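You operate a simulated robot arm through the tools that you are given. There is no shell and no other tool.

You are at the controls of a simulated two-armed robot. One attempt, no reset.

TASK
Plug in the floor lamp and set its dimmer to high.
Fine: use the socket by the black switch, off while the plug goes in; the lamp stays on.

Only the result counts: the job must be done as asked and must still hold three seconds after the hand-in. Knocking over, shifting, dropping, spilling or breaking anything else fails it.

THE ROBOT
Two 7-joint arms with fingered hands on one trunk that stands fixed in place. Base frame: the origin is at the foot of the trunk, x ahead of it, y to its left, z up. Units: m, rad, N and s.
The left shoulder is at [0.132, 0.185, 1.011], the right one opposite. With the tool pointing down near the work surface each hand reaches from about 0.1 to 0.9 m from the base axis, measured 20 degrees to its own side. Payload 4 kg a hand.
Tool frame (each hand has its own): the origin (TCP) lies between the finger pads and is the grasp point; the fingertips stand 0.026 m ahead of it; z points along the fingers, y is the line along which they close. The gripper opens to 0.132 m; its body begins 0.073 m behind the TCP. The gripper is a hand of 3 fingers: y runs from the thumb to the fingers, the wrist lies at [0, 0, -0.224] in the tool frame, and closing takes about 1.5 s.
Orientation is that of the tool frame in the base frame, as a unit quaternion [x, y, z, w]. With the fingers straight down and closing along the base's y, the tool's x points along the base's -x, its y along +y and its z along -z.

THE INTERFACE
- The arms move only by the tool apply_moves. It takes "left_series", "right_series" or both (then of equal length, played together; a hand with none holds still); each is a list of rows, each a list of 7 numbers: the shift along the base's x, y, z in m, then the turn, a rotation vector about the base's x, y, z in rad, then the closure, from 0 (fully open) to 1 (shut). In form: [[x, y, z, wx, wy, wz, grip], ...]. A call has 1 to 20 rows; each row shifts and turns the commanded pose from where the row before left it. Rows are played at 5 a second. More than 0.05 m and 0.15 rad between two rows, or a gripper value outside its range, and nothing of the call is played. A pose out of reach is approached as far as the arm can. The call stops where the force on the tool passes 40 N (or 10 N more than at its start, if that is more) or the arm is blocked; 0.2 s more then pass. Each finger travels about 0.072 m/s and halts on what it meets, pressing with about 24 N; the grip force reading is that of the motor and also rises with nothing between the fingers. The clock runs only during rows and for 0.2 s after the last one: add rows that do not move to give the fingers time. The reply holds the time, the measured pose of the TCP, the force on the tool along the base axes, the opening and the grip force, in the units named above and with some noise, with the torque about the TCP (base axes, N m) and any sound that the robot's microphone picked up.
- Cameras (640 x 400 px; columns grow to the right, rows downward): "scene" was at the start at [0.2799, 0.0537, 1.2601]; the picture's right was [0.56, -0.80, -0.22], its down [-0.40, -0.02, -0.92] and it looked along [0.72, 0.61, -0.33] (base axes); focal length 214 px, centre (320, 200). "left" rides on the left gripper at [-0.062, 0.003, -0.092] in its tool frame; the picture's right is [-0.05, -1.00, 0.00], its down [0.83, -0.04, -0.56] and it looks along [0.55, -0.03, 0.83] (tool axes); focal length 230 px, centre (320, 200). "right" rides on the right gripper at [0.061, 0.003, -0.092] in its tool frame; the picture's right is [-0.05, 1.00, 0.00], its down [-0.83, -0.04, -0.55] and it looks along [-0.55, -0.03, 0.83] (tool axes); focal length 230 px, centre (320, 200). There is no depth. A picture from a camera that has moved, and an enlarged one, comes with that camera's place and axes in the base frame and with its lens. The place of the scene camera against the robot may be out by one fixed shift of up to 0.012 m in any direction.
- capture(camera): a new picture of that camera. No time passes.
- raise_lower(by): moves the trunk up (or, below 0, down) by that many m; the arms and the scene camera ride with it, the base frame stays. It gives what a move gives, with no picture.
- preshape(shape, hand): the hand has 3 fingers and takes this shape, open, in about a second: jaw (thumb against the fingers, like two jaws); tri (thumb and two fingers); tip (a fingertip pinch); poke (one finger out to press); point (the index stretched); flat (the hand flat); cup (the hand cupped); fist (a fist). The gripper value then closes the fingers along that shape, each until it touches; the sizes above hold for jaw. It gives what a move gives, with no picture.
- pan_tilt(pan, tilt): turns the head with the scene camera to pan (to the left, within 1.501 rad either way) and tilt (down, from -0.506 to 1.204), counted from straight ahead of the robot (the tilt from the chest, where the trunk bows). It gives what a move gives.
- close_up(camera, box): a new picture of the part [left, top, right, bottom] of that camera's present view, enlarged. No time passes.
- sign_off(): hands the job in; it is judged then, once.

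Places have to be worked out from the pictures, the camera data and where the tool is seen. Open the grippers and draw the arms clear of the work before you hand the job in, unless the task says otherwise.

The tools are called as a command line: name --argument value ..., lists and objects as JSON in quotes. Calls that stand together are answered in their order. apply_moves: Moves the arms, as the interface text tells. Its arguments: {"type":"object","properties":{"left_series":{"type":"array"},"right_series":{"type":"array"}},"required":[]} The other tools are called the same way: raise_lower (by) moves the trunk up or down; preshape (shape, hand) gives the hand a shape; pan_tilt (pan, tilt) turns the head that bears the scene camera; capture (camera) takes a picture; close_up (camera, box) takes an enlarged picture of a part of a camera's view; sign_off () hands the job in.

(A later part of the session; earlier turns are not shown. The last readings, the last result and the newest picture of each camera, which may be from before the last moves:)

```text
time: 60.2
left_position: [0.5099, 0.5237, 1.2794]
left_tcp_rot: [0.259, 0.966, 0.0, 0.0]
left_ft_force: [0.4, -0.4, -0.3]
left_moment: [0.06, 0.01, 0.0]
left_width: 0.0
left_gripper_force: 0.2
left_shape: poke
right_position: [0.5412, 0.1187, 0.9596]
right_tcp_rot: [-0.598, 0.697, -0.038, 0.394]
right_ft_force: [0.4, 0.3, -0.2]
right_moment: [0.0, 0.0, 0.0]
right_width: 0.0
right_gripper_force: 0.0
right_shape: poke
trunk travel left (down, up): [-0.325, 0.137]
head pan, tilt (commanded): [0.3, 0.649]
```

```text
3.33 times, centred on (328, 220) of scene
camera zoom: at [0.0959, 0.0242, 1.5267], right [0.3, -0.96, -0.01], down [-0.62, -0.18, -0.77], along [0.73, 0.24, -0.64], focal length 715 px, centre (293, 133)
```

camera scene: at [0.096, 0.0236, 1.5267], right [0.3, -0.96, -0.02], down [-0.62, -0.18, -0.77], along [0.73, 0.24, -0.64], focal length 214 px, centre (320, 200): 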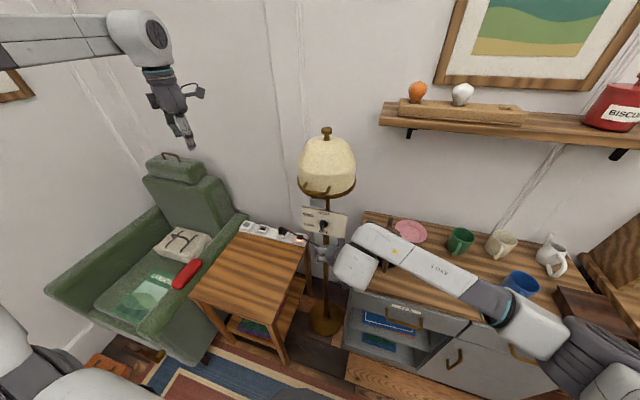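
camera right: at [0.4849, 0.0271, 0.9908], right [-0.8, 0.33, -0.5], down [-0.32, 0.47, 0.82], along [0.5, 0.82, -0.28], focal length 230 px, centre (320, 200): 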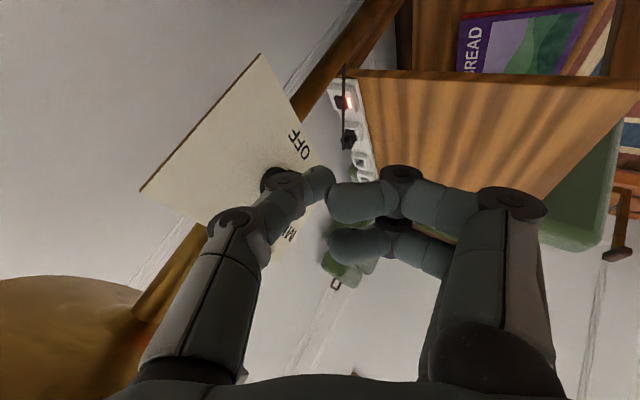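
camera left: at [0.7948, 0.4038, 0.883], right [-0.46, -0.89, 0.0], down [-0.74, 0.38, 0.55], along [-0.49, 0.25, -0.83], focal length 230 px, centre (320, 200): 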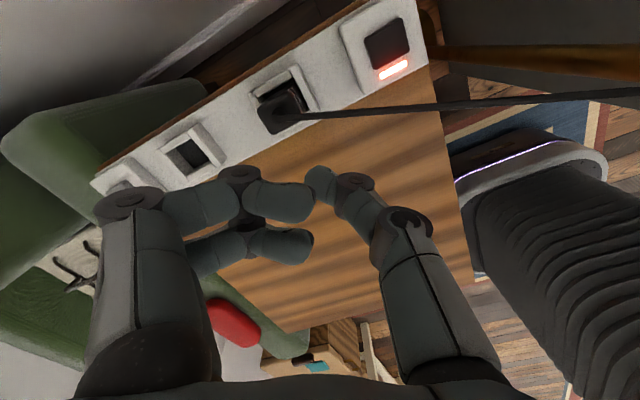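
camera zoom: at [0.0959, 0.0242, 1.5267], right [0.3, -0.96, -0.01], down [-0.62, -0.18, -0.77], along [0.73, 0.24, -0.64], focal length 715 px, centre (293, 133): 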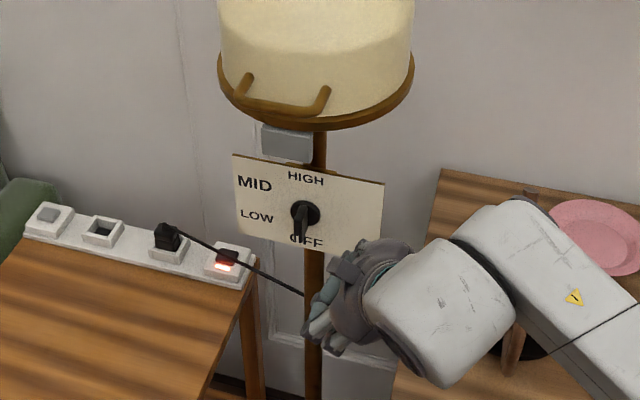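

Orientation is as planned. I bring the tip in front of the plate to the upper-left of the bar, still about 2.5 cm short of it in x.

apply_moves --right_series '[[0.003, 0.02, 0.003, 0, 0, 0, 0], [0.005, 0.02, 0.003, 0, 0, 0, 0], [0.007, 0.02, 0.002, 0, 0, 0, 0], [0.008, 0.02, 0.002, 0, 0, 0, 0], [0, 0, 0, 0, 0, 0, 0]]'

capture --camera "right"

close_up --camera "scene" --box '[290, 180, 370, 250]'

```text
time: 61.4
left_position: [0.5105, 0.523, 1.281]
left_tcp_rot: [0.259, 0.966, 0.0, 0.0]
left_ft_force: [0.0, 0.3, -0.9]
left_moment: [0.03, -0.02, -0.02]
left_width: 0.0
left_gripper_force: 0.0
left_shape: poke
right_position: [0.5629, 0.198, 0.9698]
right_tcp_rot: [-0.596, 0.698, -0.038, 0.394]
right_ft_force: [-0.1, 0.7, -0.3]
right_moment: [0.0, 0.01, -0.03]
right_width: 0.0
right_gripper_force: 0.2
right_shape: poke
trunk travel left (down, up): [-0.325, 0.137]
head pan, tilt (commanded): [0.3, 0.649]
```

```text
taken
camera right: at [0.5078, 0.1067, 1.0003], right [-0.8, 0.33, -0.5], down [-0.31, 0.47, 0.82], along [0.51, 0.82, -0.28], focal length 230 px, centre (320, 200)
```

right: 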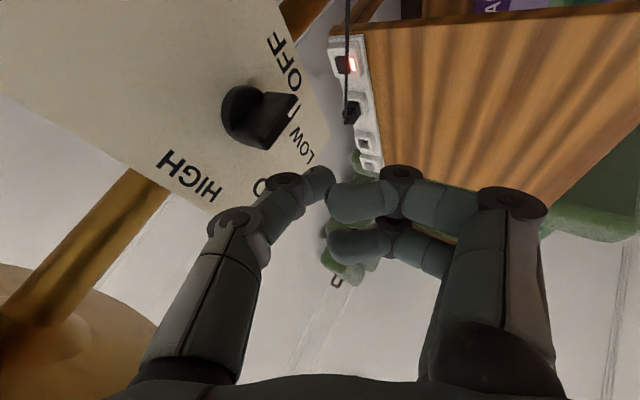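

```text
5.71 times, centred on (330, 215) of scene
camera zoom: at [0.0958, 0.0237, 1.5267], right [0.3, -0.96, -0.01], down [-0.62, -0.18, -0.77], along [0.73, 0.24, -0.64], focal length 1226 px, centre (263, 114)
```

zoom: 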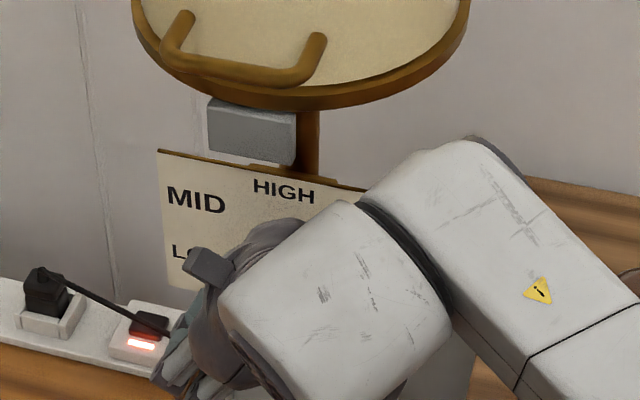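

The right camera has a clear view of knob and fingertip now. I zoom to measure the knob against the tip.

close_up --camera "right" --box '[200, 60, 344, 220]'

close_up --camera "right" --box '[205, 70, 317, 160]'

```text
2.50 times, centred on (272, 140) of right
camera zoom: at [0.5078, 0.1067, 1.0003], right [-0.8, 0.33, -0.5], down [-0.31, 0.47, 0.82], along [0.51, 0.82, -0.28], focal length 575 px, centre (440, 350)
```

zoom: 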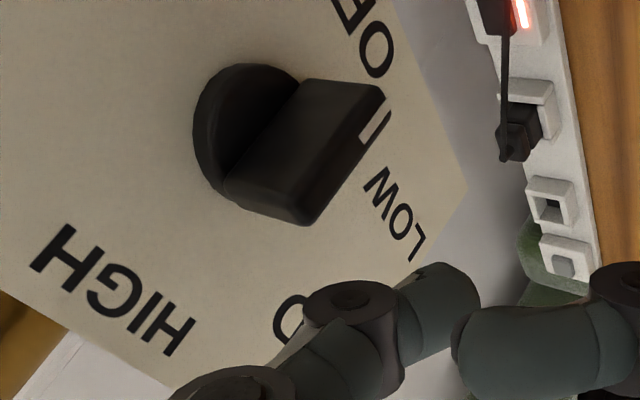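

```text
4.44 times, centred on (261, 115) of right
camera zoom: at [0.5078, 0.1067, 1.0003], right [-0.8, 0.33, -0.5], down [-0.31, 0.47, 0.82], along [0.51, 0.82, -0.28], focal length 1022 px, centre (582, 578)
```

zoom: 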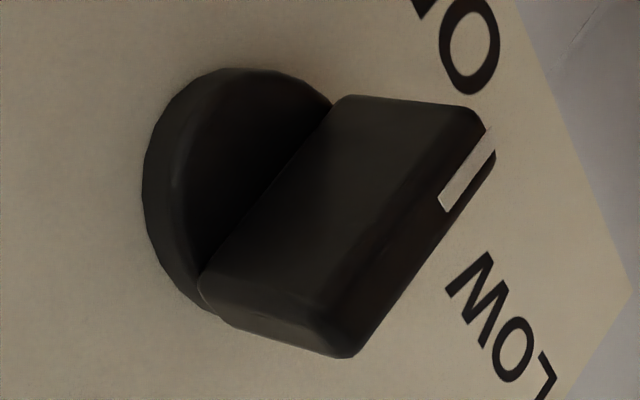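

The triangulation agrees to about 1 mm: bar right face at y≈0.179, z 0.925–0.9575, hub near (0.184, 0.941); the tip is ~2.3 cm left of and 1.4 cm above the hub. I move it straight forward beside the bar.

apply_moves --right_series '[[0.012, 0, 0, 0, 0, 0, 0], [0.012, 0, 0, 0, 0, 0, 0], [0.01, 0, 0, 0, 0, 0, 0], [0, 0, 0, 0, 0, 0, 0]]'

capture --camera "right"

close_up --camera "right" --box '[200, 80, 344, 220]'

```text
time: 62.4
left_position: [0.5106, 0.5225, 1.2803]
left_tcp_rot: [0.259, 0.966, -0.001, 0.001]
left_ft_force: [0.1, 0.0, 0.5]
left_moment: [-0.03, 0.01, -0.01]
left_width: 0.0
left_gripper_force: 0.1
left_shape: poke
right_position: [0.5976, 0.1982, 0.9716]
right_tcp_rot: [-0.596, 0.698, -0.038, 0.395]
right_ft_force: [-0.3, 0.3, -0.5]
right_moment: [0.01, 0.01, 0.03]
right_width: 0.0
right_gripper_force: 0.1
right_shape: poke
trunk travel left (down, up): [-0.325, 0.137]
head pan, tilt (commanded): [0.3, 0.649]
```

```text
taken
camera right: at [0.5416, 0.1071, 1.0009], right [-0.8, 0.33, -0.5], down [-0.31, 0.47, 0.82], along [0.51, 0.82, -0.28], focal length 230 px, centre (320, 200)
```

right: 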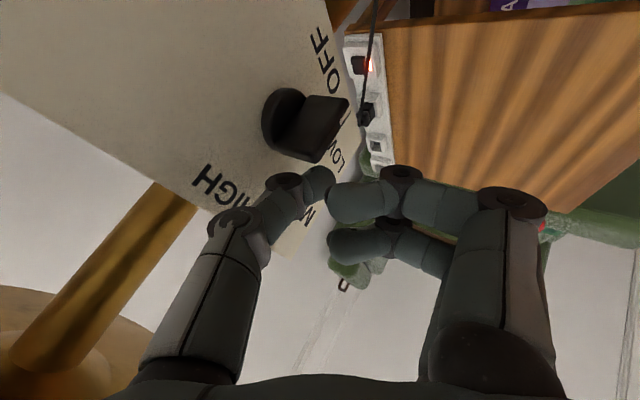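

```text
2.86 times, centred on (272, 150) of right
camera zoom: at [0.5416, 0.1071, 1.0009], right [-0.8, 0.33, -0.5], down [-0.31, 0.47, 0.82], along [0.51, 0.82, -0.28], focal length 657 px, centre (457, 343)
```

zoom: 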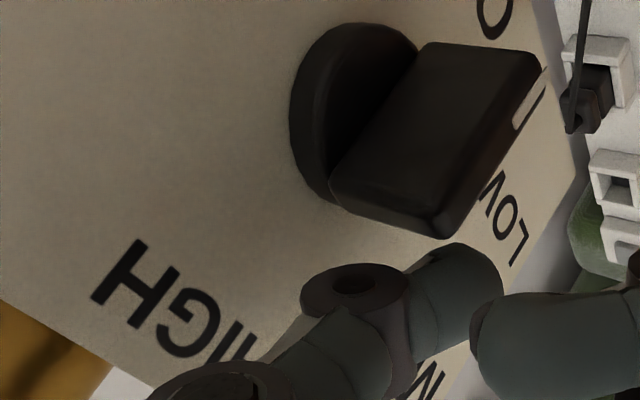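

No contact yet; the tip is beside the bar's upper left. I start pushing the top end toward the right in small arc steps and watch the force.

apply_moves --right_series '[[0, -0.004, 0, 0, 0, 0, 0], [0, -0.004, 0.0005, 0, 0, 0, 0], [0, -0.004, 0.001, 0, 0, 0, 0], [0, -0.003, 0.001, 0, 0, 0, 0]]'

close_up --camera "right" --box '[200, 60, 392, 220]'

```text
time: 63.4
left_position: [0.5114, 0.5233, 1.2808]
left_tcp_rot: [0.259, 0.966, 0.0, 0.0]
left_ft_force: [0.3, -1.1, 0.8]
left_moment: [0.03, -0.01, -0.01]
left_width: 0.0001
left_gripper_force: 0.0
left_shape: poke
right_position: [0.5978, 0.1842, 0.9738]
right_tcp_rot: [-0.597, 0.698, -0.038, 0.394]
right_ft_force: [0.1, 0.3, -0.6]
right_moment: [0.0, -0.01, 0.0]
right_width: 0.0
right_gripper_force: 0.1
right_shape: poke
trunk travel left (down, up): [-0.325, 0.137]
head pan, tilt (commanded): [0.3, 0.649]
```

```text
2.50 times, centred on (296, 140) of right
camera zoom: at [0.5416, 0.0923, 1.0036], right [-0.8, 0.33, -0.5], down [-0.31, 0.47, 0.82], along [0.51, 0.82, -0.28], focal length 575 px, centre (380, 350)
```

zoom: 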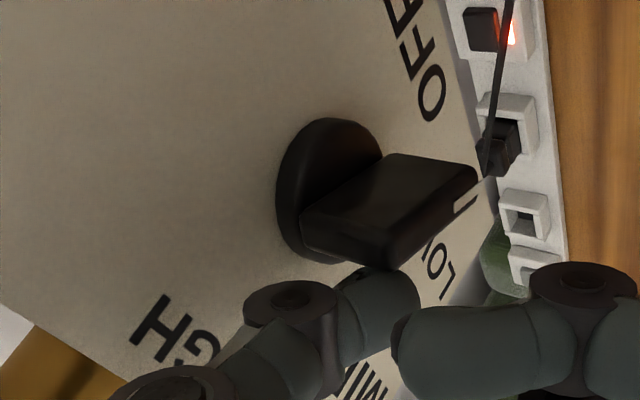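

The bar is turning with almost no force, its mark heading toward LOW. I continue along the arc over the top toward the right.

apply_moves --right_series '[[0, -0.004, 0.0015, 0, 0, 0, 0], [0, -0.004, 0.0008, 0, 0, 0, 0], [0, -0.005, -0.0005, 0, 0, 0, 0], [0, -0.005, -0.002, 0, 0, 0, 0]]'

close_up --camera "right" --box '[200, 60, 392, 220]'

capture --camera "scene"

```text
time: 64.4
left_position: [0.5096, 0.5225, 1.2802]
left_tcp_rot: [0.259, 0.966, 0.0, 0.0]
left_ft_force: [-0.2, -1.0, -0.5]
left_moment: [-0.01, -0.01, 0.0]
left_width: 0.0
left_gripper_force: 0.1
left_shape: poke
right_position: [0.5964, 0.1665, 0.9745]
right_tcp_rot: [-0.597, 0.698, -0.037, 0.394]
right_ft_force: [0.2, 2.1, 1.1]
right_moment: [0.06, -0.03, 0.01]
right_width: 0.0
right_gripper_force: 0.0
right_shape: poke
trunk travel left (down, up): [-0.325, 0.137]
head pan, tilt (commanded): [0.3, 0.649]
```

```text
2.50 times, centred on (296, 140) of right
camera zoom: at [0.5414, 0.0747, 1.0034], right [-0.8, 0.33, -0.5], down [-0.31, 0.47, 0.82], along [0.5, 0.82, -0.27], focal length 575 px, centre (380, 350)
```

zoom: 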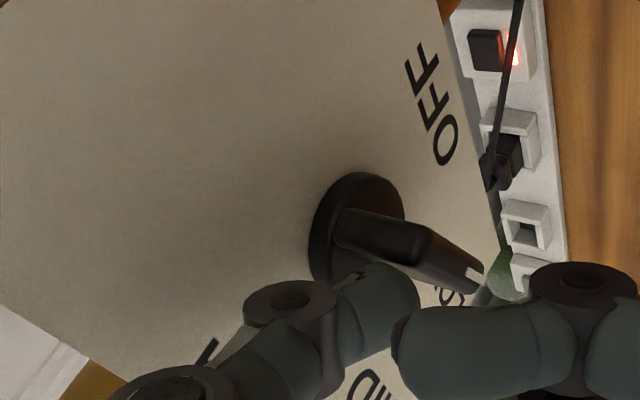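

```text
taken
camera scene: at [0.0955, 0.0243, 1.5267], right [0.3, -0.96, -0.01], down [-0.62, -0.18, -0.77], along [0.73, 0.24, -0.64], focal length 214 px, centre (320, 200)
```

scene: 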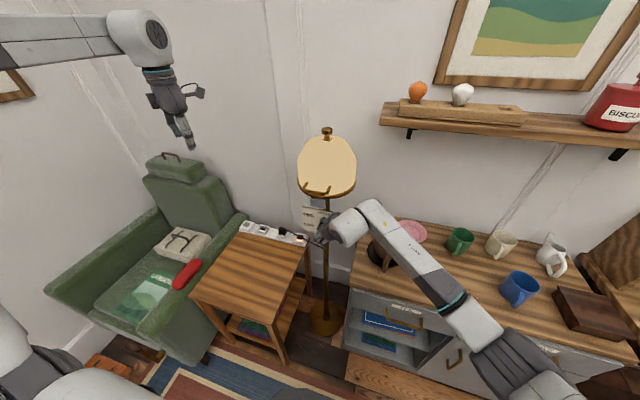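

The lamp has lit up, so the plug and switch are live, and the knob passes the first settings. I carry on along the arc, now pushing the right end downward.

apply_moves --right_series '[[0, -0.004, -0.003, 0, 0, 0, 0], [0, -0.003, -0.004, 0, 0, 0, 0], [0, -0.0017, -0.005, 0, 0, 0, 0], [0, -0.0008, -0.005, 0, 0, 0, 0]]'

close_up --camera "right" --box '[200, 60, 392, 220]'

close_up --camera "scene" --box '[280, 120, 376, 260]'

```text
time: 65.4
left_position: [0.5105, 0.5218, 1.2806]
left_tcp_rot: [0.258, 0.966, 0.0, -0.001]
left_ft_force: [0.4, -0.5, 0.2]
left_moment: [0.0, 0.02, -0.02]
left_width: 0.0
left_gripper_force: 0.0
left_shape: poke
right_position: [0.5975, 0.1562, 0.9553]
right_tcp_rot: [-0.597, 0.698, -0.038, 0.394]
right_ft_force: [-0.4, 0.1, 0.4]
right_moment: [0.02, 0.01, 0.0]
right_width: 0.0
right_gripper_force: 0.0
right_shape: poke
trunk travel left (down, up): [-0.325, 0.137]
head pan, tilt (commanded): [0.3, 0.649]
```

```text
2.50 times, centred on (296, 140) of right
camera zoom: at [0.5419, 0.0648, 0.9861], right [-0.8, 0.33, -0.5], down [-0.31, 0.47, 0.82], along [0.5, 0.82, -0.28], focal length 575 px, centre (380, 350)
```

zoom: 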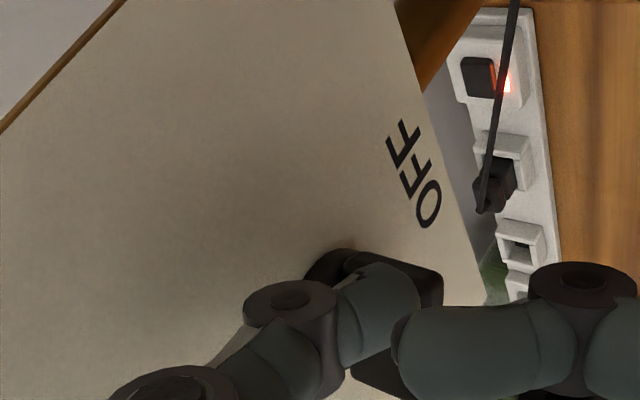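

```text
2.86 times, centred on (328, 190) of scene
camera zoom: at [0.0958, 0.0241, 1.5267], right [0.3, -0.96, -0.01], down [-0.62, -0.18, -0.77], along [0.73, 0.24, -0.64], focal length 613 px, centre (297, 229)
```

zoom: 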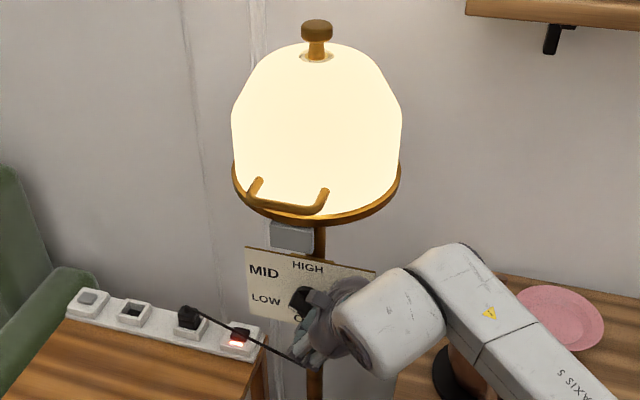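

The lamp is brighter (mark now between MID and HIGH). I complete the arc, pushing the lower-right end left to bring the mark up to HIGH.

apply_moves --right_series '[[0, 0.0006, -0.005, 0, 0, 0, 0], [0, 0.002, -0.005, 0, 0, 0, 0], [0, 0.003, -0.0038, 0, 0, 0, 0], [0, 0, 0, 0, 0, 0, 0]]'

close_up --camera "right" --box '[200, 100, 392, 260]'

close_up --camera "scene" --box '[296, 190, 352, 240]'

```text
time: 66.4
left_position: [0.5104, 0.523, 1.2793]
left_tcp_rot: [0.258, 0.966, 0.0, 0.0]
left_ft_force: [-0.2, 0.5, -0.3]
left_moment: [-0.04, 0.0, 0.01]
left_width: 0.0
left_gripper_force: 0.1
left_shape: poke
right_position: [0.5985, 0.1619, 0.9404]
right_tcp_rot: [-0.598, 0.698, -0.036, 0.393]
right_ft_force: [-0.9, -0.5, -0.9]
right_moment: [-0.02, -0.04, 0.02]
right_width: 0.0
right_gripper_force: 0.0
right_shape: poke
trunk travel left (down, up): [-0.325, 0.137]
head pan, tilt (commanded): [0.3, 0.649]
```

```text
2.50 times, centred on (296, 180) of right
camera zoom: at [0.542, 0.0705, 0.972], right [-0.8, 0.33, -0.5], down [-0.31, 0.47, 0.82], along [0.51, 0.82, -0.28], focal length 575 px, centre (380, 250)
```

zoom: 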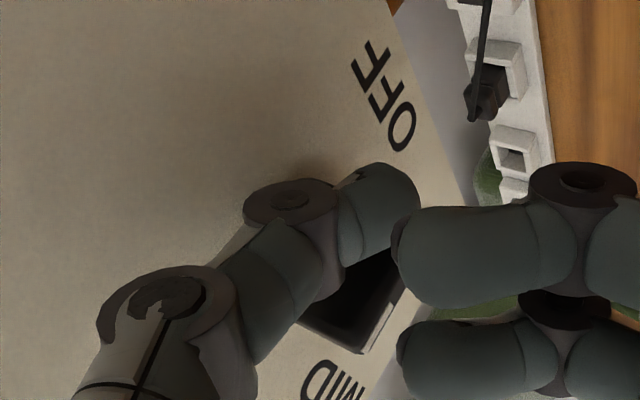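

```text
8.00 times, centred on (324, 215) of scene
camera zoom: at [0.0959, 0.0243, 1.5267], right [0.3, -0.96, -0.01], down [-0.62, -0.18, -0.77], along [0.73, 0.24, -0.64], focal length 1716 px, centre (288, 80)
```

zoom: 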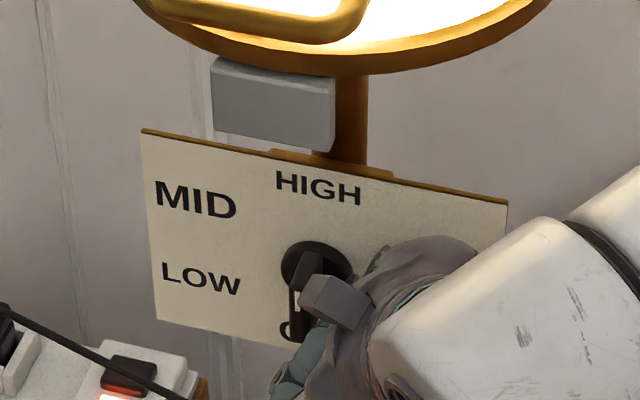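

The tip has reached the end of the arc. I retract the hand straight back (−x) and to the right to see the knob's setting.

apply_moves --right_series '[[-0.015, -0.001, 0, 0, 0, 0, 0], [-0.02, -0.003, 0, 0, 0, 0, 0], [-0.02, -0.02, 0, 0, 0, 0, 0], [-0.02, -0.03, 0.005, 0, 0, 0, 0], [-0.01, -0.03, 0.01, 0, 0, 0, 0]]'

capture --camera "scene"

close_up --camera "scene" --box '[296, 195, 352, 240]'

capture --camera "right"

```text
time: 67.6
left_position: [0.5096, 0.5226, 1.2818]
left_tcp_rot: [0.258, 0.966, 0.0, 0.0]
left_ft_force: [-0.2, 0.2, -0.5]
left_moment: [-0.01, 0.01, 0.0]
left_width: 0.0
left_gripper_force: 0.0
left_shape: poke
right_position: [0.511, 0.0776, 0.9583]
right_tcp_rot: [-0.598, 0.697, -0.037, 0.394]
right_ft_force: [0.8, 0.2, -0.2]
right_moment: [0.01, -0.01, 0.01]
right_width: 0.0
right_gripper_force: 0.1
right_shape: poke
trunk travel left (down, up): [-0.325, 0.137]
head pan, tilt (commanded): [0.3, 0.649]
```

```text
taken
camera scene: at [0.0953, 0.0233, 1.5268], right [0.3, -0.96, -0.02], down [-0.62, -0.18, -0.77], along [0.73, 0.24, -0.64], focal length 214 px, centre (320, 200)
```

scene: 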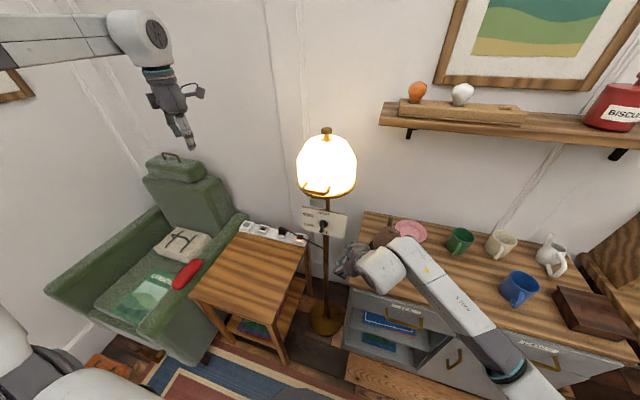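

```text
8.89 times, centred on (324, 218) of scene
camera zoom: at [0.0953, 0.0233, 1.5268], right [0.3, -0.96, -0.02], down [-0.62, -0.18, -0.77], along [0.73, 0.24, -0.64], focal length 1906 px, centre (284, 44)
```

zoom: 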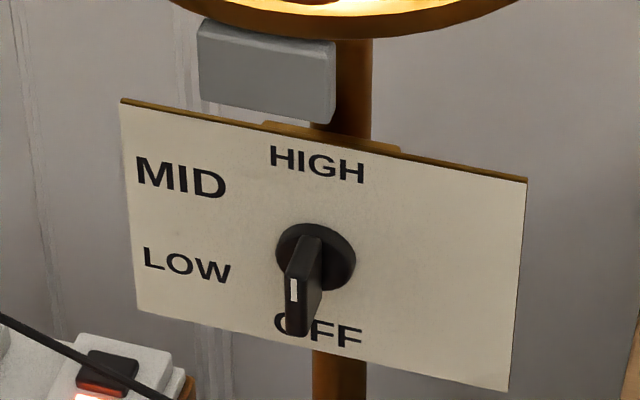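

```text
taken
camera right: at [0.4555, -0.0146, 0.9877], right [-0.8, 0.33, -0.49], down [-0.31, 0.47, 0.82], along [0.5, 0.82, -0.28], focal length 230 px, centre (320, 200)
```

right: 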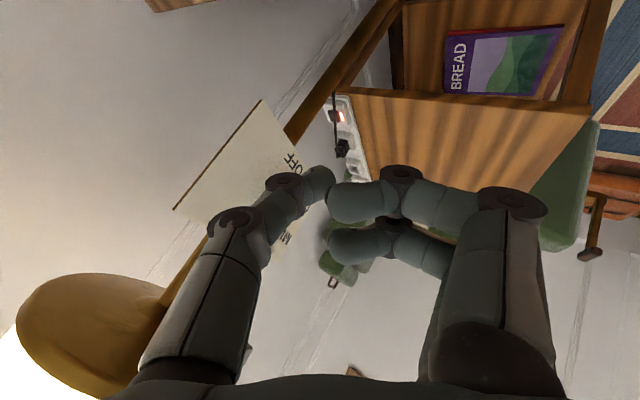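

The mark is now on the upper end of the bar, pointing at HIGH, and the lamp shines brightly. I zoom in to check the exact angle, the plug and the switch.

close_up --camera "scene" --box '[312, 214, 336, 236]'

close_up --camera "scene" --box '[236, 216, 316, 256]'

```text
16.00 times, centred on (324, 225) of scene
camera zoom: at [0.0953, 0.0233, 1.5268], right [0.3, -0.96, -0.02], down [-0.62, -0.18, -0.77], along [0.73, 0.24, -0.64], focal length 3432 px, centre (256, -200)
```

zoom: 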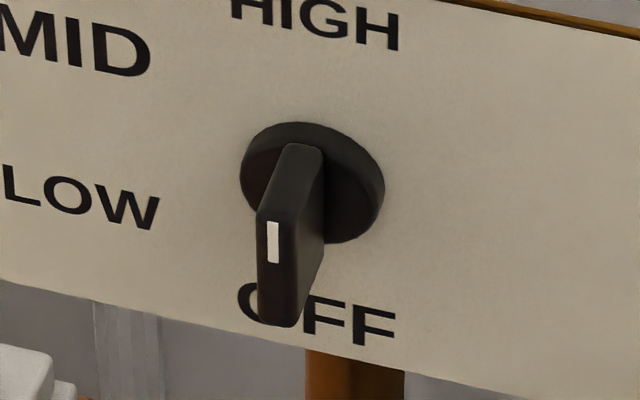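

```text
8.00 times, centred on (276, 236) of scene
camera zoom: at [0.0953, 0.0233, 1.5268], right [0.3, -0.96, -0.02], down [-0.62, -0.18, -0.77], along [0.73, 0.24, -0.64], focal length 1716 px, centre (672, -88)
```

zoom: 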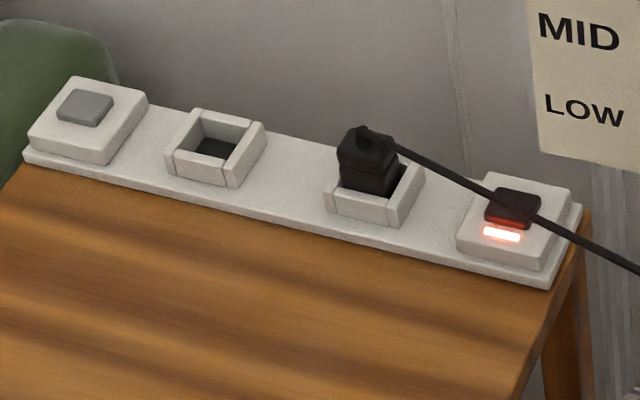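

The bar is vertical within ~2° with the mark toward HIGH, the switch indicator is lit, and the plug is seated. I now withdraw the right arm, first undoing the roll while backing away.

apply_moves --right_series '[[-0.005, -0.003, 0.004, 0.0779, 0.0548, -0.09, 0], [-0.005, -0.003, 0.004, 0.0779, 0.0548, -0.09, 0], [-0.005, -0.003, 0.004, 0.0779, 0.0548, -0.09, 0], [-0.005, -0.003, 0.004, 0.0779, 0.0548, -0.09, 0], [-0.005, -0.003, 0.004, 0.0779, 0.0548, -0.09, 0], [-0.005, -0.003, 0.004, 0.0779, 0.0548, -0.09, 0]]'

apply_moves --right_series '[[-0.005, -0.008, 0.01, -0.0779, 0.1109, 0, 0], [-0.005, -0.008, 0.01, -0.0779, 0.1109, 0, 0], [-0.005, -0.008, 0.01, -0.0779, 0.1109, 0, 0]]'

capture --camera "scene"

```text
time: 69.0
left_position: [0.5097, 0.5221, 1.2799]
left_tcp_rot: [0.259, 0.966, 0.0, 0.0]
left_ft_force: [-0.2, 0.3, 0.0]
left_moment: [0.01, 0.0, 0.0]
left_width: 0.0
left_gripper_force: 0.1
left_shape: poke
right_position: [0.4826, 0.0587, 0.9817]
right_tcp_rot: [-0.283, 0.874, 0.117, 0.378]
right_ft_force: [0.3, -0.6, -0.9]
right_moment: [0.01, 0.0, -0.03]
right_width: 0.0
right_gripper_force: 0.1
right_shape: poke
trunk travel left (down, up): [-0.325, 0.137]
head pan, tilt (commanded): [0.3, 0.649]
```

```text
time: 69.8
left_position: [0.511, 0.5236, 1.2803]
left_tcp_rot: [0.258, 0.966, 0.0, 0.0]
left_ft_force: [0.0, -0.4, 0.4]
left_moment: [0.03, 0.01, 0.02]
left_width: 0.0
left_gripper_force: 0.1
left_shape: poke
right_position: [0.4682, 0.0361, 1.0117]
right_tcp_rot: [-0.304, 0.932, 0.059, 0.19]
right_ft_force: [-0.7, 0.2, 0.0]
right_moment: [-0.01, -0.01, -0.02]
right_width: 0.0
right_gripper_force: 0.2
right_shape: poke
trunk travel left (down, up): [-0.325, 0.137]
head pan, tilt (commanded): [0.3, 0.649]
```

```text
taken
camera scene: at [0.0963, 0.0246, 1.5267], right [0.3, -0.96, -0.01], down [-0.62, -0.18, -0.77], along [0.73, 0.24, -0.64], focal length 214 px, centre (320, 200)
```

scene: 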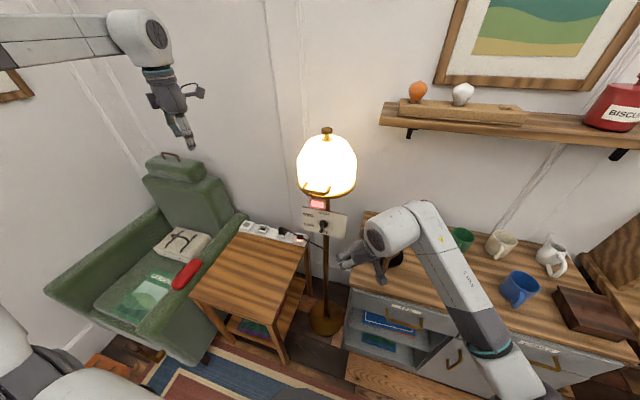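

Something on the small grey box above the plate is now glowing red. I zoom in on it before going further.

close_up --camera "scene" --box '[296, 180, 352, 240]'

close_up --camera "scene" --box '[304, 192, 332, 212]'

close_up --camera "scene" --box '[236, 216, 316, 256]'

```text
6.67 times, centred on (324, 210) of scene
camera zoom: at [0.0963, 0.0246, 1.5267], right [0.3, -0.96, -0.01], down [-0.62, -0.18, -0.77], along [0.73, 0.24, -0.64], focal length 1430 px, centre (293, 133)
```

zoom: 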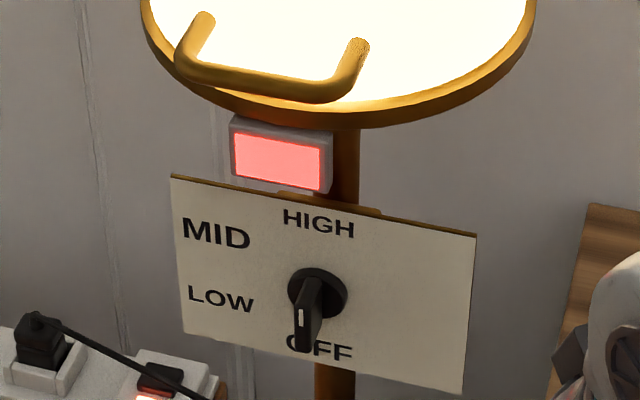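

```text
16.00 times, centred on (318, 202) of scene
camera zoom: at [0.0963, 0.0246, 1.5267], right [0.3, -0.96, -0.01], down [-0.62, -0.18, -0.77], along [0.73, 0.24, -0.64], focal length 3432 px, centre (352, 168)
```

zoom: 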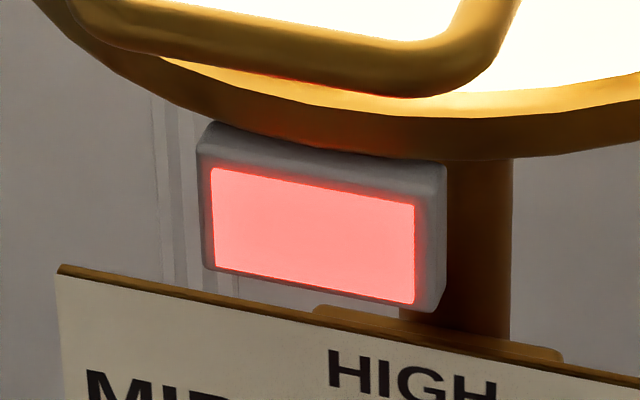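

```text
8.00 times, centred on (276, 236) of scene
camera zoom: at [0.0963, 0.0246, 1.5267], right [0.3, -0.96, -0.01], down [-0.62, -0.18, -0.77], along [0.73, 0.24, -0.64], focal length 1716 px, centre (672, -88)
```

zoom: 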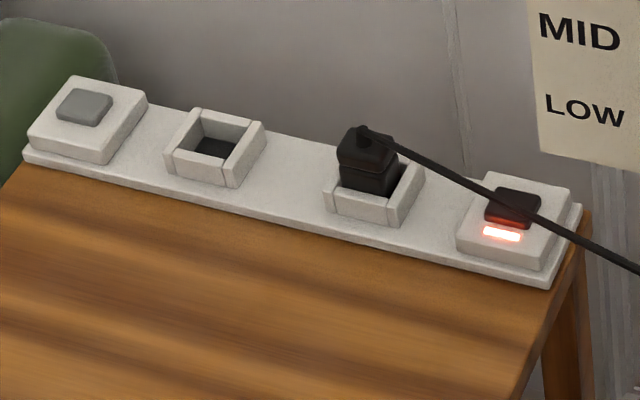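

The box's panel glows red while the lamp still shines; I don't know yet what it signals. I let a little time pass while drawing the hand back and look again.

apply_moves --right_series '[[-0.005, -0.008, 0.01, -0.0779, 0.1109, 0, 0], [-0.005, -0.008, 0.01, -0.0779, 0.1109, 0, 0]]'

close_up --camera "scene" --box '[280, 120, 376, 250]'

```text
time: 70.4
left_position: [0.5122, 0.5229, 1.2804]
left_tcp_rot: [0.258, 0.966, 0.0, -0.001]
left_ft_force: [-0.4, -0.2, -0.6]
left_moment: [0.0, -0.04, 0.0]
left_width: 0.0
left_gripper_force: 0.0
left_shape: poke
right_position: [0.459, 0.0182, 1.0309]
right_tcp_rot: [-0.308, 0.949, 0.019, 0.064]
right_ft_force: [-0.4, -0.4, -0.1]
right_moment: [-0.01, 0.0, 0.0]
right_width: 0.0
right_gripper_force: 0.0
right_shape: poke
trunk travel left (down, up): [-0.325, 0.137]
head pan, tilt (commanded): [0.3, 0.649]
```

```text
3.08 times, centred on (328, 185) of scene
camera zoom: at [0.0971, 0.0245, 1.5266], right [0.3, -0.96, -0.01], down [-0.62, -0.18, -0.77], along [0.73, 0.24, -0.64], focal length 660 px, centre (295, 246)
```

zoom: 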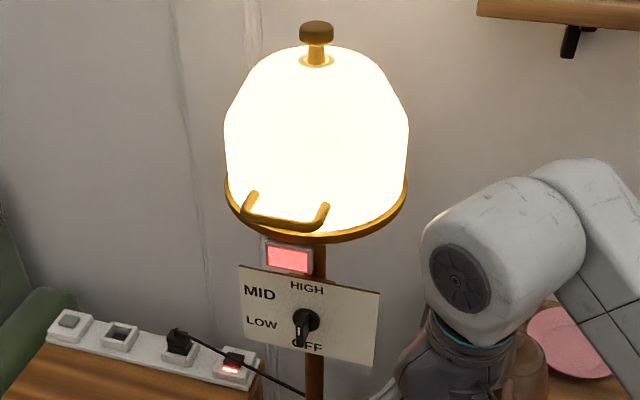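

The panel stays red and the lamp is still on. I wait another second, holding still, to see whether anything changes.

apply_moves --right_series '[[0, -0.005, 0.005, 0, 0, 0, 0], [0, 0, 0, 0, 0, 0, 0], [0, 0, 0, 0, 0, 0, 0], [0, 0, 0, 0, 0, 0, 0]]'

close_up --camera "scene" --box '[280, 120, 376, 250]'

```text
time: 71.4
left_position: [0.5109, 0.5231, 1.281]
left_tcp_rot: [0.259, 0.966, 0.0, 0.0]
left_ft_force: [0.4, -0.1, -0.2]
left_moment: [0.03, 0.0, 0.0]
left_width: 0.0001
left_gripper_force: 0.0
left_shape: poke
right_position: [0.4586, 0.0148, 1.0359]
right_tcp_rot: [-0.308, 0.949, 0.02, 0.065]
right_ft_force: [0.6, 0.6, 0.7]
right_moment: [0.03, 0.02, -0.01]
right_width: 0.0
right_gripper_force: 0.1
right_shape: poke
trunk travel left (down, up): [-0.325, 0.137]
head pan, tilt (commanded): [0.3, 0.649]
```

```text
3.08 times, centred on (328, 185) of scene
camera zoom: at [0.096, 0.0243, 1.5267], right [0.3, -0.96, -0.01], down [-0.62, -0.18, -0.77], along [0.73, 0.24, -0.64], focal length 660 px, centre (295, 246)
```

zoom: 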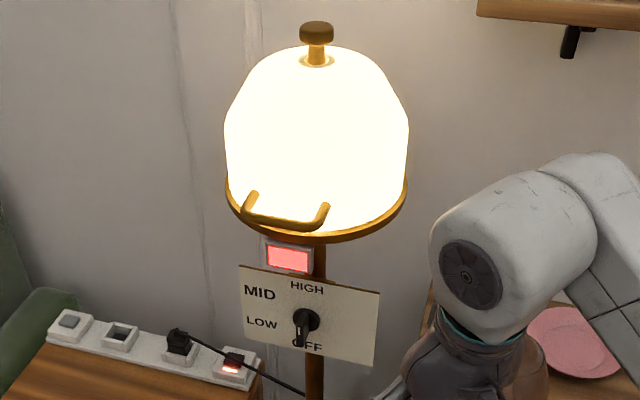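

Still steady: lamp on, panel red. I use the waiting time to open both hands, then look once more.

preshape --hand "right" --shape "jaw"

preshape --hand "left" --shape "jaw"

close_up --camera "scene" --box '[230, 120, 390, 260]'

```text
time: 72.3
left_position: [0.511, 0.5227, 1.2811]
left_tcp_rot: [0.259, 0.966, 0.0, 0.0]
left_ft_force: [0.1, 0.1, -0.4]
left_moment: [-0.01, 0.01, 0.0]
left_width: 0.0001
left_gripper_force: 0.0
left_shape: poke
right_position: [0.4573, 0.0141, 1.0349]
right_tcp_rot: [-0.308, 0.949, 0.021, 0.064]
right_ft_force: [0.1, -0.2, 0.6]
right_moment: [0.01, 0.01, 0.0]
right_width: 0.132
right_gripper_force: 0.2
right_shape: jaw
trunk travel left (down, up): [-0.325, 0.137]
head pan, tilt (commanded): [0.3, 0.649]
```

```text
time: 73.2
left_position: [0.51, 0.5226, 1.2805]
left_tcp_rot: [0.259, 0.966, -0.001, -0.001]
left_ft_force: [0.0, 0.5, 0.1]
left_moment: [0.01, 0.03, 0.0]
left_width: 0.1321
left_gripper_force: 0.1
left_shape: jaw
right_position: [0.458, 0.0148, 1.0365]
right_tcp_rot: [-0.309, 0.949, 0.019, 0.066]
right_ft_force: [-0.3, 0.4, -0.1]
right_moment: [0.0, 0.03, 0.01]
right_width: 0.132
right_gripper_force: 0.1
right_shape: jaw
trunk travel left (down, up): [-0.325, 0.137]
head pan, tilt (commanded): [0.3, 0.649]
```

```text
2.86 times, centred on (310, 190) of scene
camera zoom: at [0.0959, 0.0243, 1.5267], right [0.3, -0.96, -0.01], down [-0.62, -0.18, -0.77], along [0.73, 0.24, -0.64], focal length 613 px, centre (349, 229)
```

zoom: 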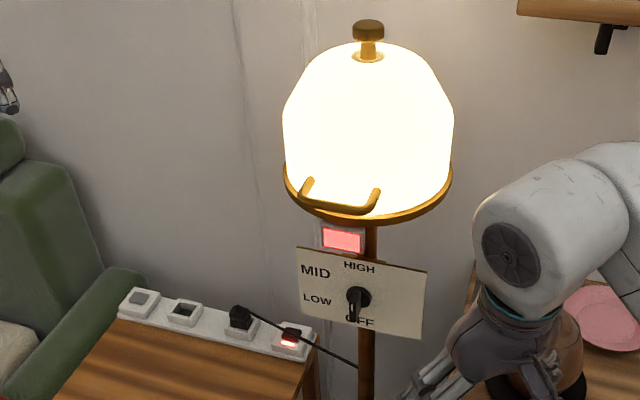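

Both hands are open; the lamp is still on. I look very closely at the red panel for any text or sign, and around the lamp for anything out of place.

close_up --camera "scene" --box '[308, 196, 328, 209]'

capture --camera "scene"

capture --camera "left"

capture --camera "right"

```text
16.00 times, centred on (318, 202) of scene
camera zoom: at [0.0959, 0.0243, 1.5267], right [0.3, -0.96, -0.01], down [-0.62, -0.18, -0.77], along [0.73, 0.24, -0.64], focal length 3432 px, centre (352, 160)
```

zoom: 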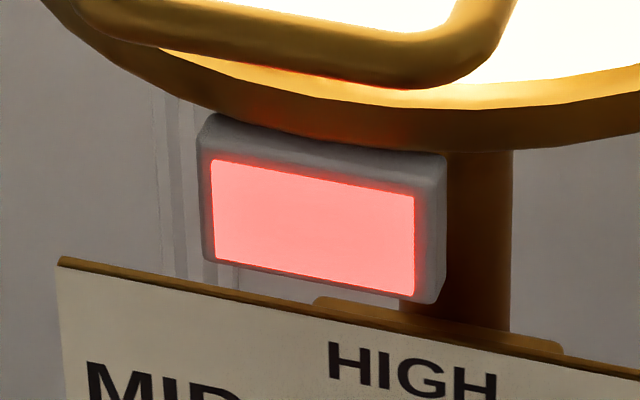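

```text
taken
camera scene: at [0.0959, 0.0243, 1.5267], right [0.3, -0.96, -0.01], down [-0.62, -0.18, -0.77], along [0.73, 0.24, -0.64], focal length 214 px, centre (320, 200)
```

scene: 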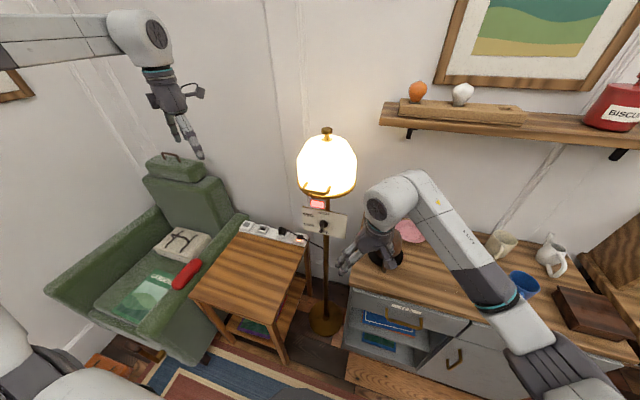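

```text
taken
camera left: at [0.5661, 0.494, 1.3734], right [-0.45, -0.89, 0.0], down [-0.74, 0.38, 0.56], along [-0.49, 0.25, -0.83], focal length 230 px, centre (320, 200)
```

left: 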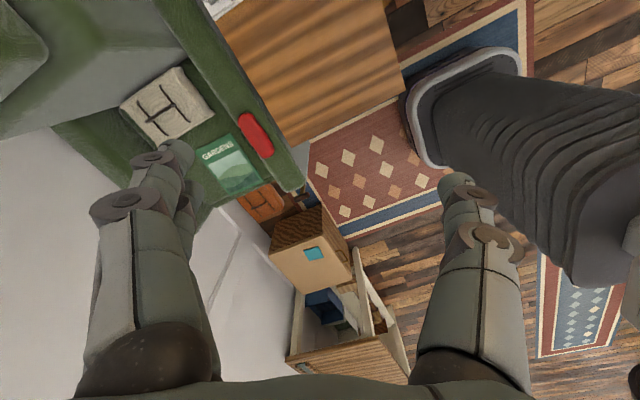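

```text
taken
camera right: at [0.3967, -0.0268, 1.1189], right [-0.55, 0.84, 0.0], down [0.63, 0.41, 0.66], along [0.55, 0.36, -0.75], focal length 230 px, centre (320, 200)
```

right: 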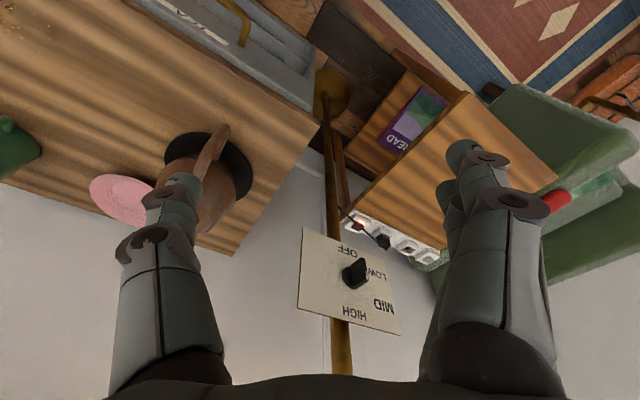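

Nothing else has changed. I park the right hand a little further back and keep observing the lamp for several seconds.

apply_moves --right_series '[[-0.003, -0.005, 0.02, 0, 0, 0, 0], [-0.003, -0.005, 0.025, 0, 0, 0, 0], [-0.003, -0.005, 0.03, 0, 0, 0, 0], [-0.003, -0.005, 0.03, 0, 0, 0, 0], [-0.003, -0.005, 0.03, 0, 0, 0, 0], [0, 0, 0, 0, 0, 0, 0], [0, 0, 0, 0, 0, 0, 0], [0, 0, 0, 0, 0, 0, 0], [0, 0, 0, 0, 0, 0, 0], [0, 0, 0, 0, 0, 0, 0], [0, 0, 0, 0, 0, 0, 0], [0, 0, 0, 0, 0, 0, 0]]'

capture --camera "scene"

close_up --camera "scene" --box '[230, 120, 390, 260]'

```text
time: 75.8
left_position: [0.5107, 0.5241, 1.2799]
left_tcp_rot: [0.258, 0.966, 0.0, 0.0]
left_ft_force: [0.7, 0.1, 0.4]
left_moment: [-0.01, 0.01, 0.02]
left_width: 0.1319
left_gripper_force: 0.0
left_shape: jaw
right_position: [0.4435, -0.0106, 1.1707]
right_tcp_rot: [-0.308, 0.949, 0.019, 0.065]
right_ft_force: [-0.1, -0.4, 0.8]
right_moment: [0.03, 0.03, -0.01]
right_width: 0.1323
right_gripper_force: 0.1
right_shape: jaw
trunk travel left (down, up): [-0.325, 0.137]
head pan, tilt (commanded): [0.3, 0.649]
```

```text
taken
camera scene: at [0.0959, 0.0243, 1.5267], right [0.3, -0.96, -0.01], down [-0.62, -0.18, -0.77], along [0.73, 0.24, -0.64], focal length 214 px, centre (320, 200)
```

scene: 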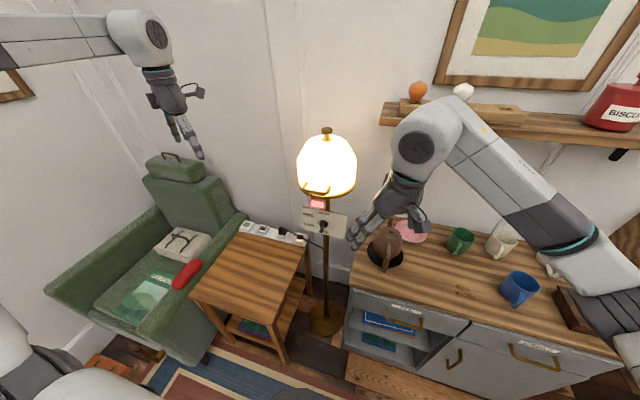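

```text
2.86 times, centred on (310, 190) of scene
camera zoom: at [0.0959, 0.0243, 1.5267], right [0.3, -0.96, -0.01], down [-0.62, -0.18, -0.77], along [0.73, 0.24, -0.64], focal length 613 px, centre (349, 229)
```

zoom: 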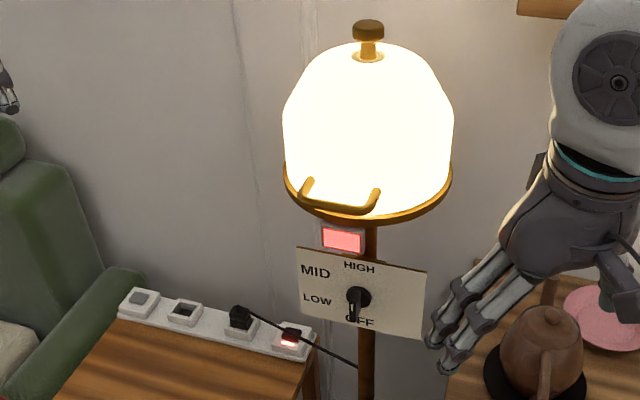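

Lamp still on at high after about 10 s, panel unchanged. I wait four more seconds to rule out a delayed cut-out.

apply_moves --right_series '[[0, 0, 0, 0, 0, 0, 0], [0, 0, 0, 0, 0, 0, 0], [0, 0, 0, 0, 0, 0, 0], [0, 0, 0, 0, 0, 0, 0], [0, 0, 0, 0, 0, 0, 0], [0, 0, 0, 0, 0, 0, 0], [0, 0, 0, 0, 0, 0, 0], [0, 0, 0, 0, 0, 0, 0], [0, 0, 0, 0, 0, 0, 0], [0, 0, 0, 0, 0, 0, 0], [0, 0, 0, 0, 0, 0, 0], [0, 0, 0, 0, 0, 0, 0], [0, 0, 0, 0, 0, 0, 0], [0, 0, 0, 0, 0, 0, 0], [0, 0, 0, 0, 0, 0, 0], [0, 0, 0, 0, 0, 0, 0], [0, 0, 0, 0, 0, 0, 0], [0, 0, 0, 0, 0, 0, 0], [0, 0, 0, 0, 0, 0, 0], [0, 0, 0, 0, 0, 0, 0]]'

close_up --camera "scene" --box '[230, 120, 390, 260]'

```text
time: 80.0
left_position: [0.5107, 0.523, 1.2802]
left_tcp_rot: [0.259, 0.966, 0.001, 0.001]
left_ft_force: [-0.6, -0.2, 0.0]
left_moment: [0.03, -0.02, 0.02]
left_width: 0.1319
left_gripper_force: 0.1
left_shape: jaw
right_position: [0.4431, -0.0096, 1.1706]
right_tcp_rot: [-0.307, 0.949, 0.02, 0.065]
right_ft_force: [-0.7, 0.3, 0.5]
right_moment: [0.02, -0.01, 0.01]
right_width: 0.1318
right_gripper_force: 0.1
right_shape: jaw
trunk travel left (down, up): [-0.325, 0.137]
head pan, tilt (commanded): [0.3, 0.649]
```

```text
2.86 times, centred on (310, 190) of scene
camera zoom: at [0.0959, 0.0243, 1.5267], right [0.3, -0.96, -0.01], down [-0.62, -0.18, -0.77], along [0.73, 0.24, -0.64], focal length 613 px, centre (349, 229)
```

zoom: 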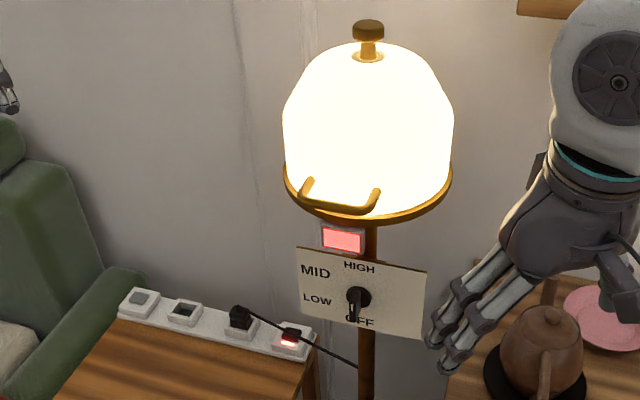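

The lamp has stayed on for 14 s at HIGH and nothing trips, so I take the red panel as the lamp's own load indicator. I do a last check of the knob angle from the right camera and of the sideboard objects.

capture --camera "right"

close_up --camera "scene" --box '[312, 214, 336, 236]'

close_up --camera "scene" --box '[262, 222, 302, 247]'

```text
taken
camera right: at [0.3817, -0.0517, 1.2537], right [-0.55, 0.84, 0.0], down [0.63, 0.41, 0.66], along [0.55, 0.36, -0.75], focal length 230 px, centre (320, 200)
```

right: 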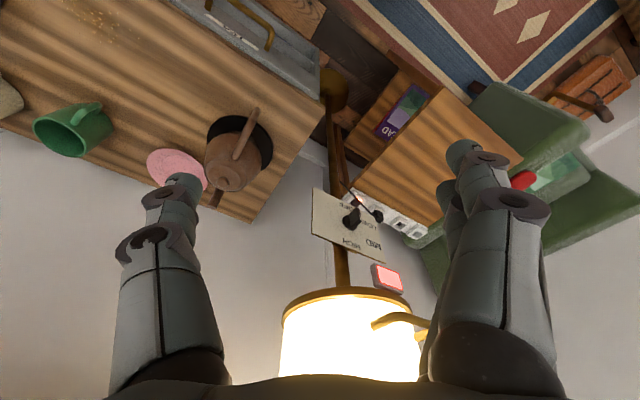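

```text
16.00 times, centred on (324, 225) of scene
camera zoom: at [0.0959, 0.0243, 1.5267], right [0.3, -0.96, -0.01], down [-0.62, -0.18, -0.77], along [0.73, 0.24, -0.64], focal length 3432 px, centre (256, -200)
```

zoom: 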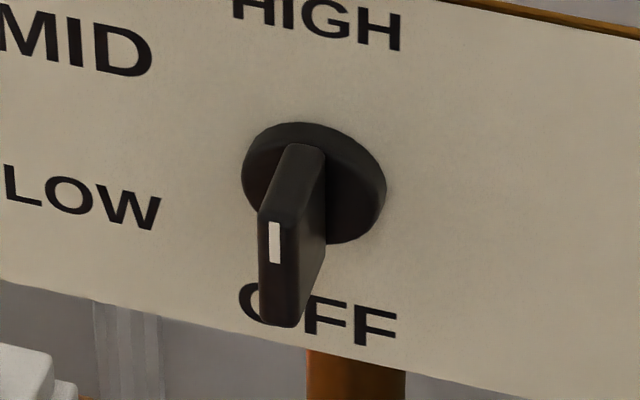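

```text
16.00 times, centred on (282, 234) of scene
camera zoom: at [0.0959, 0.0243, 1.5267], right [0.3, -0.96, -0.01], down [-0.62, -0.18, -0.77], along [0.73, 0.24, -0.64], focal length 3432 px, centre (928, -352)
```

zoom: 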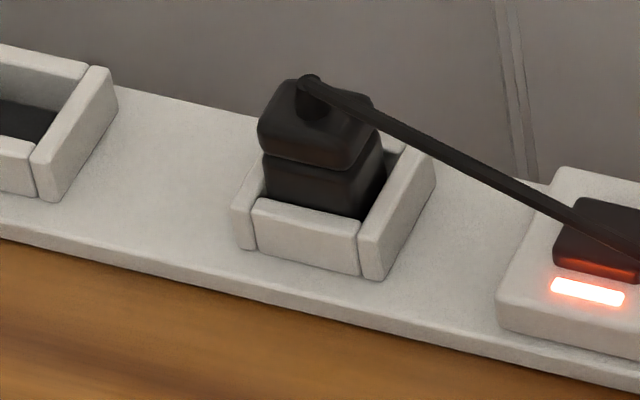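

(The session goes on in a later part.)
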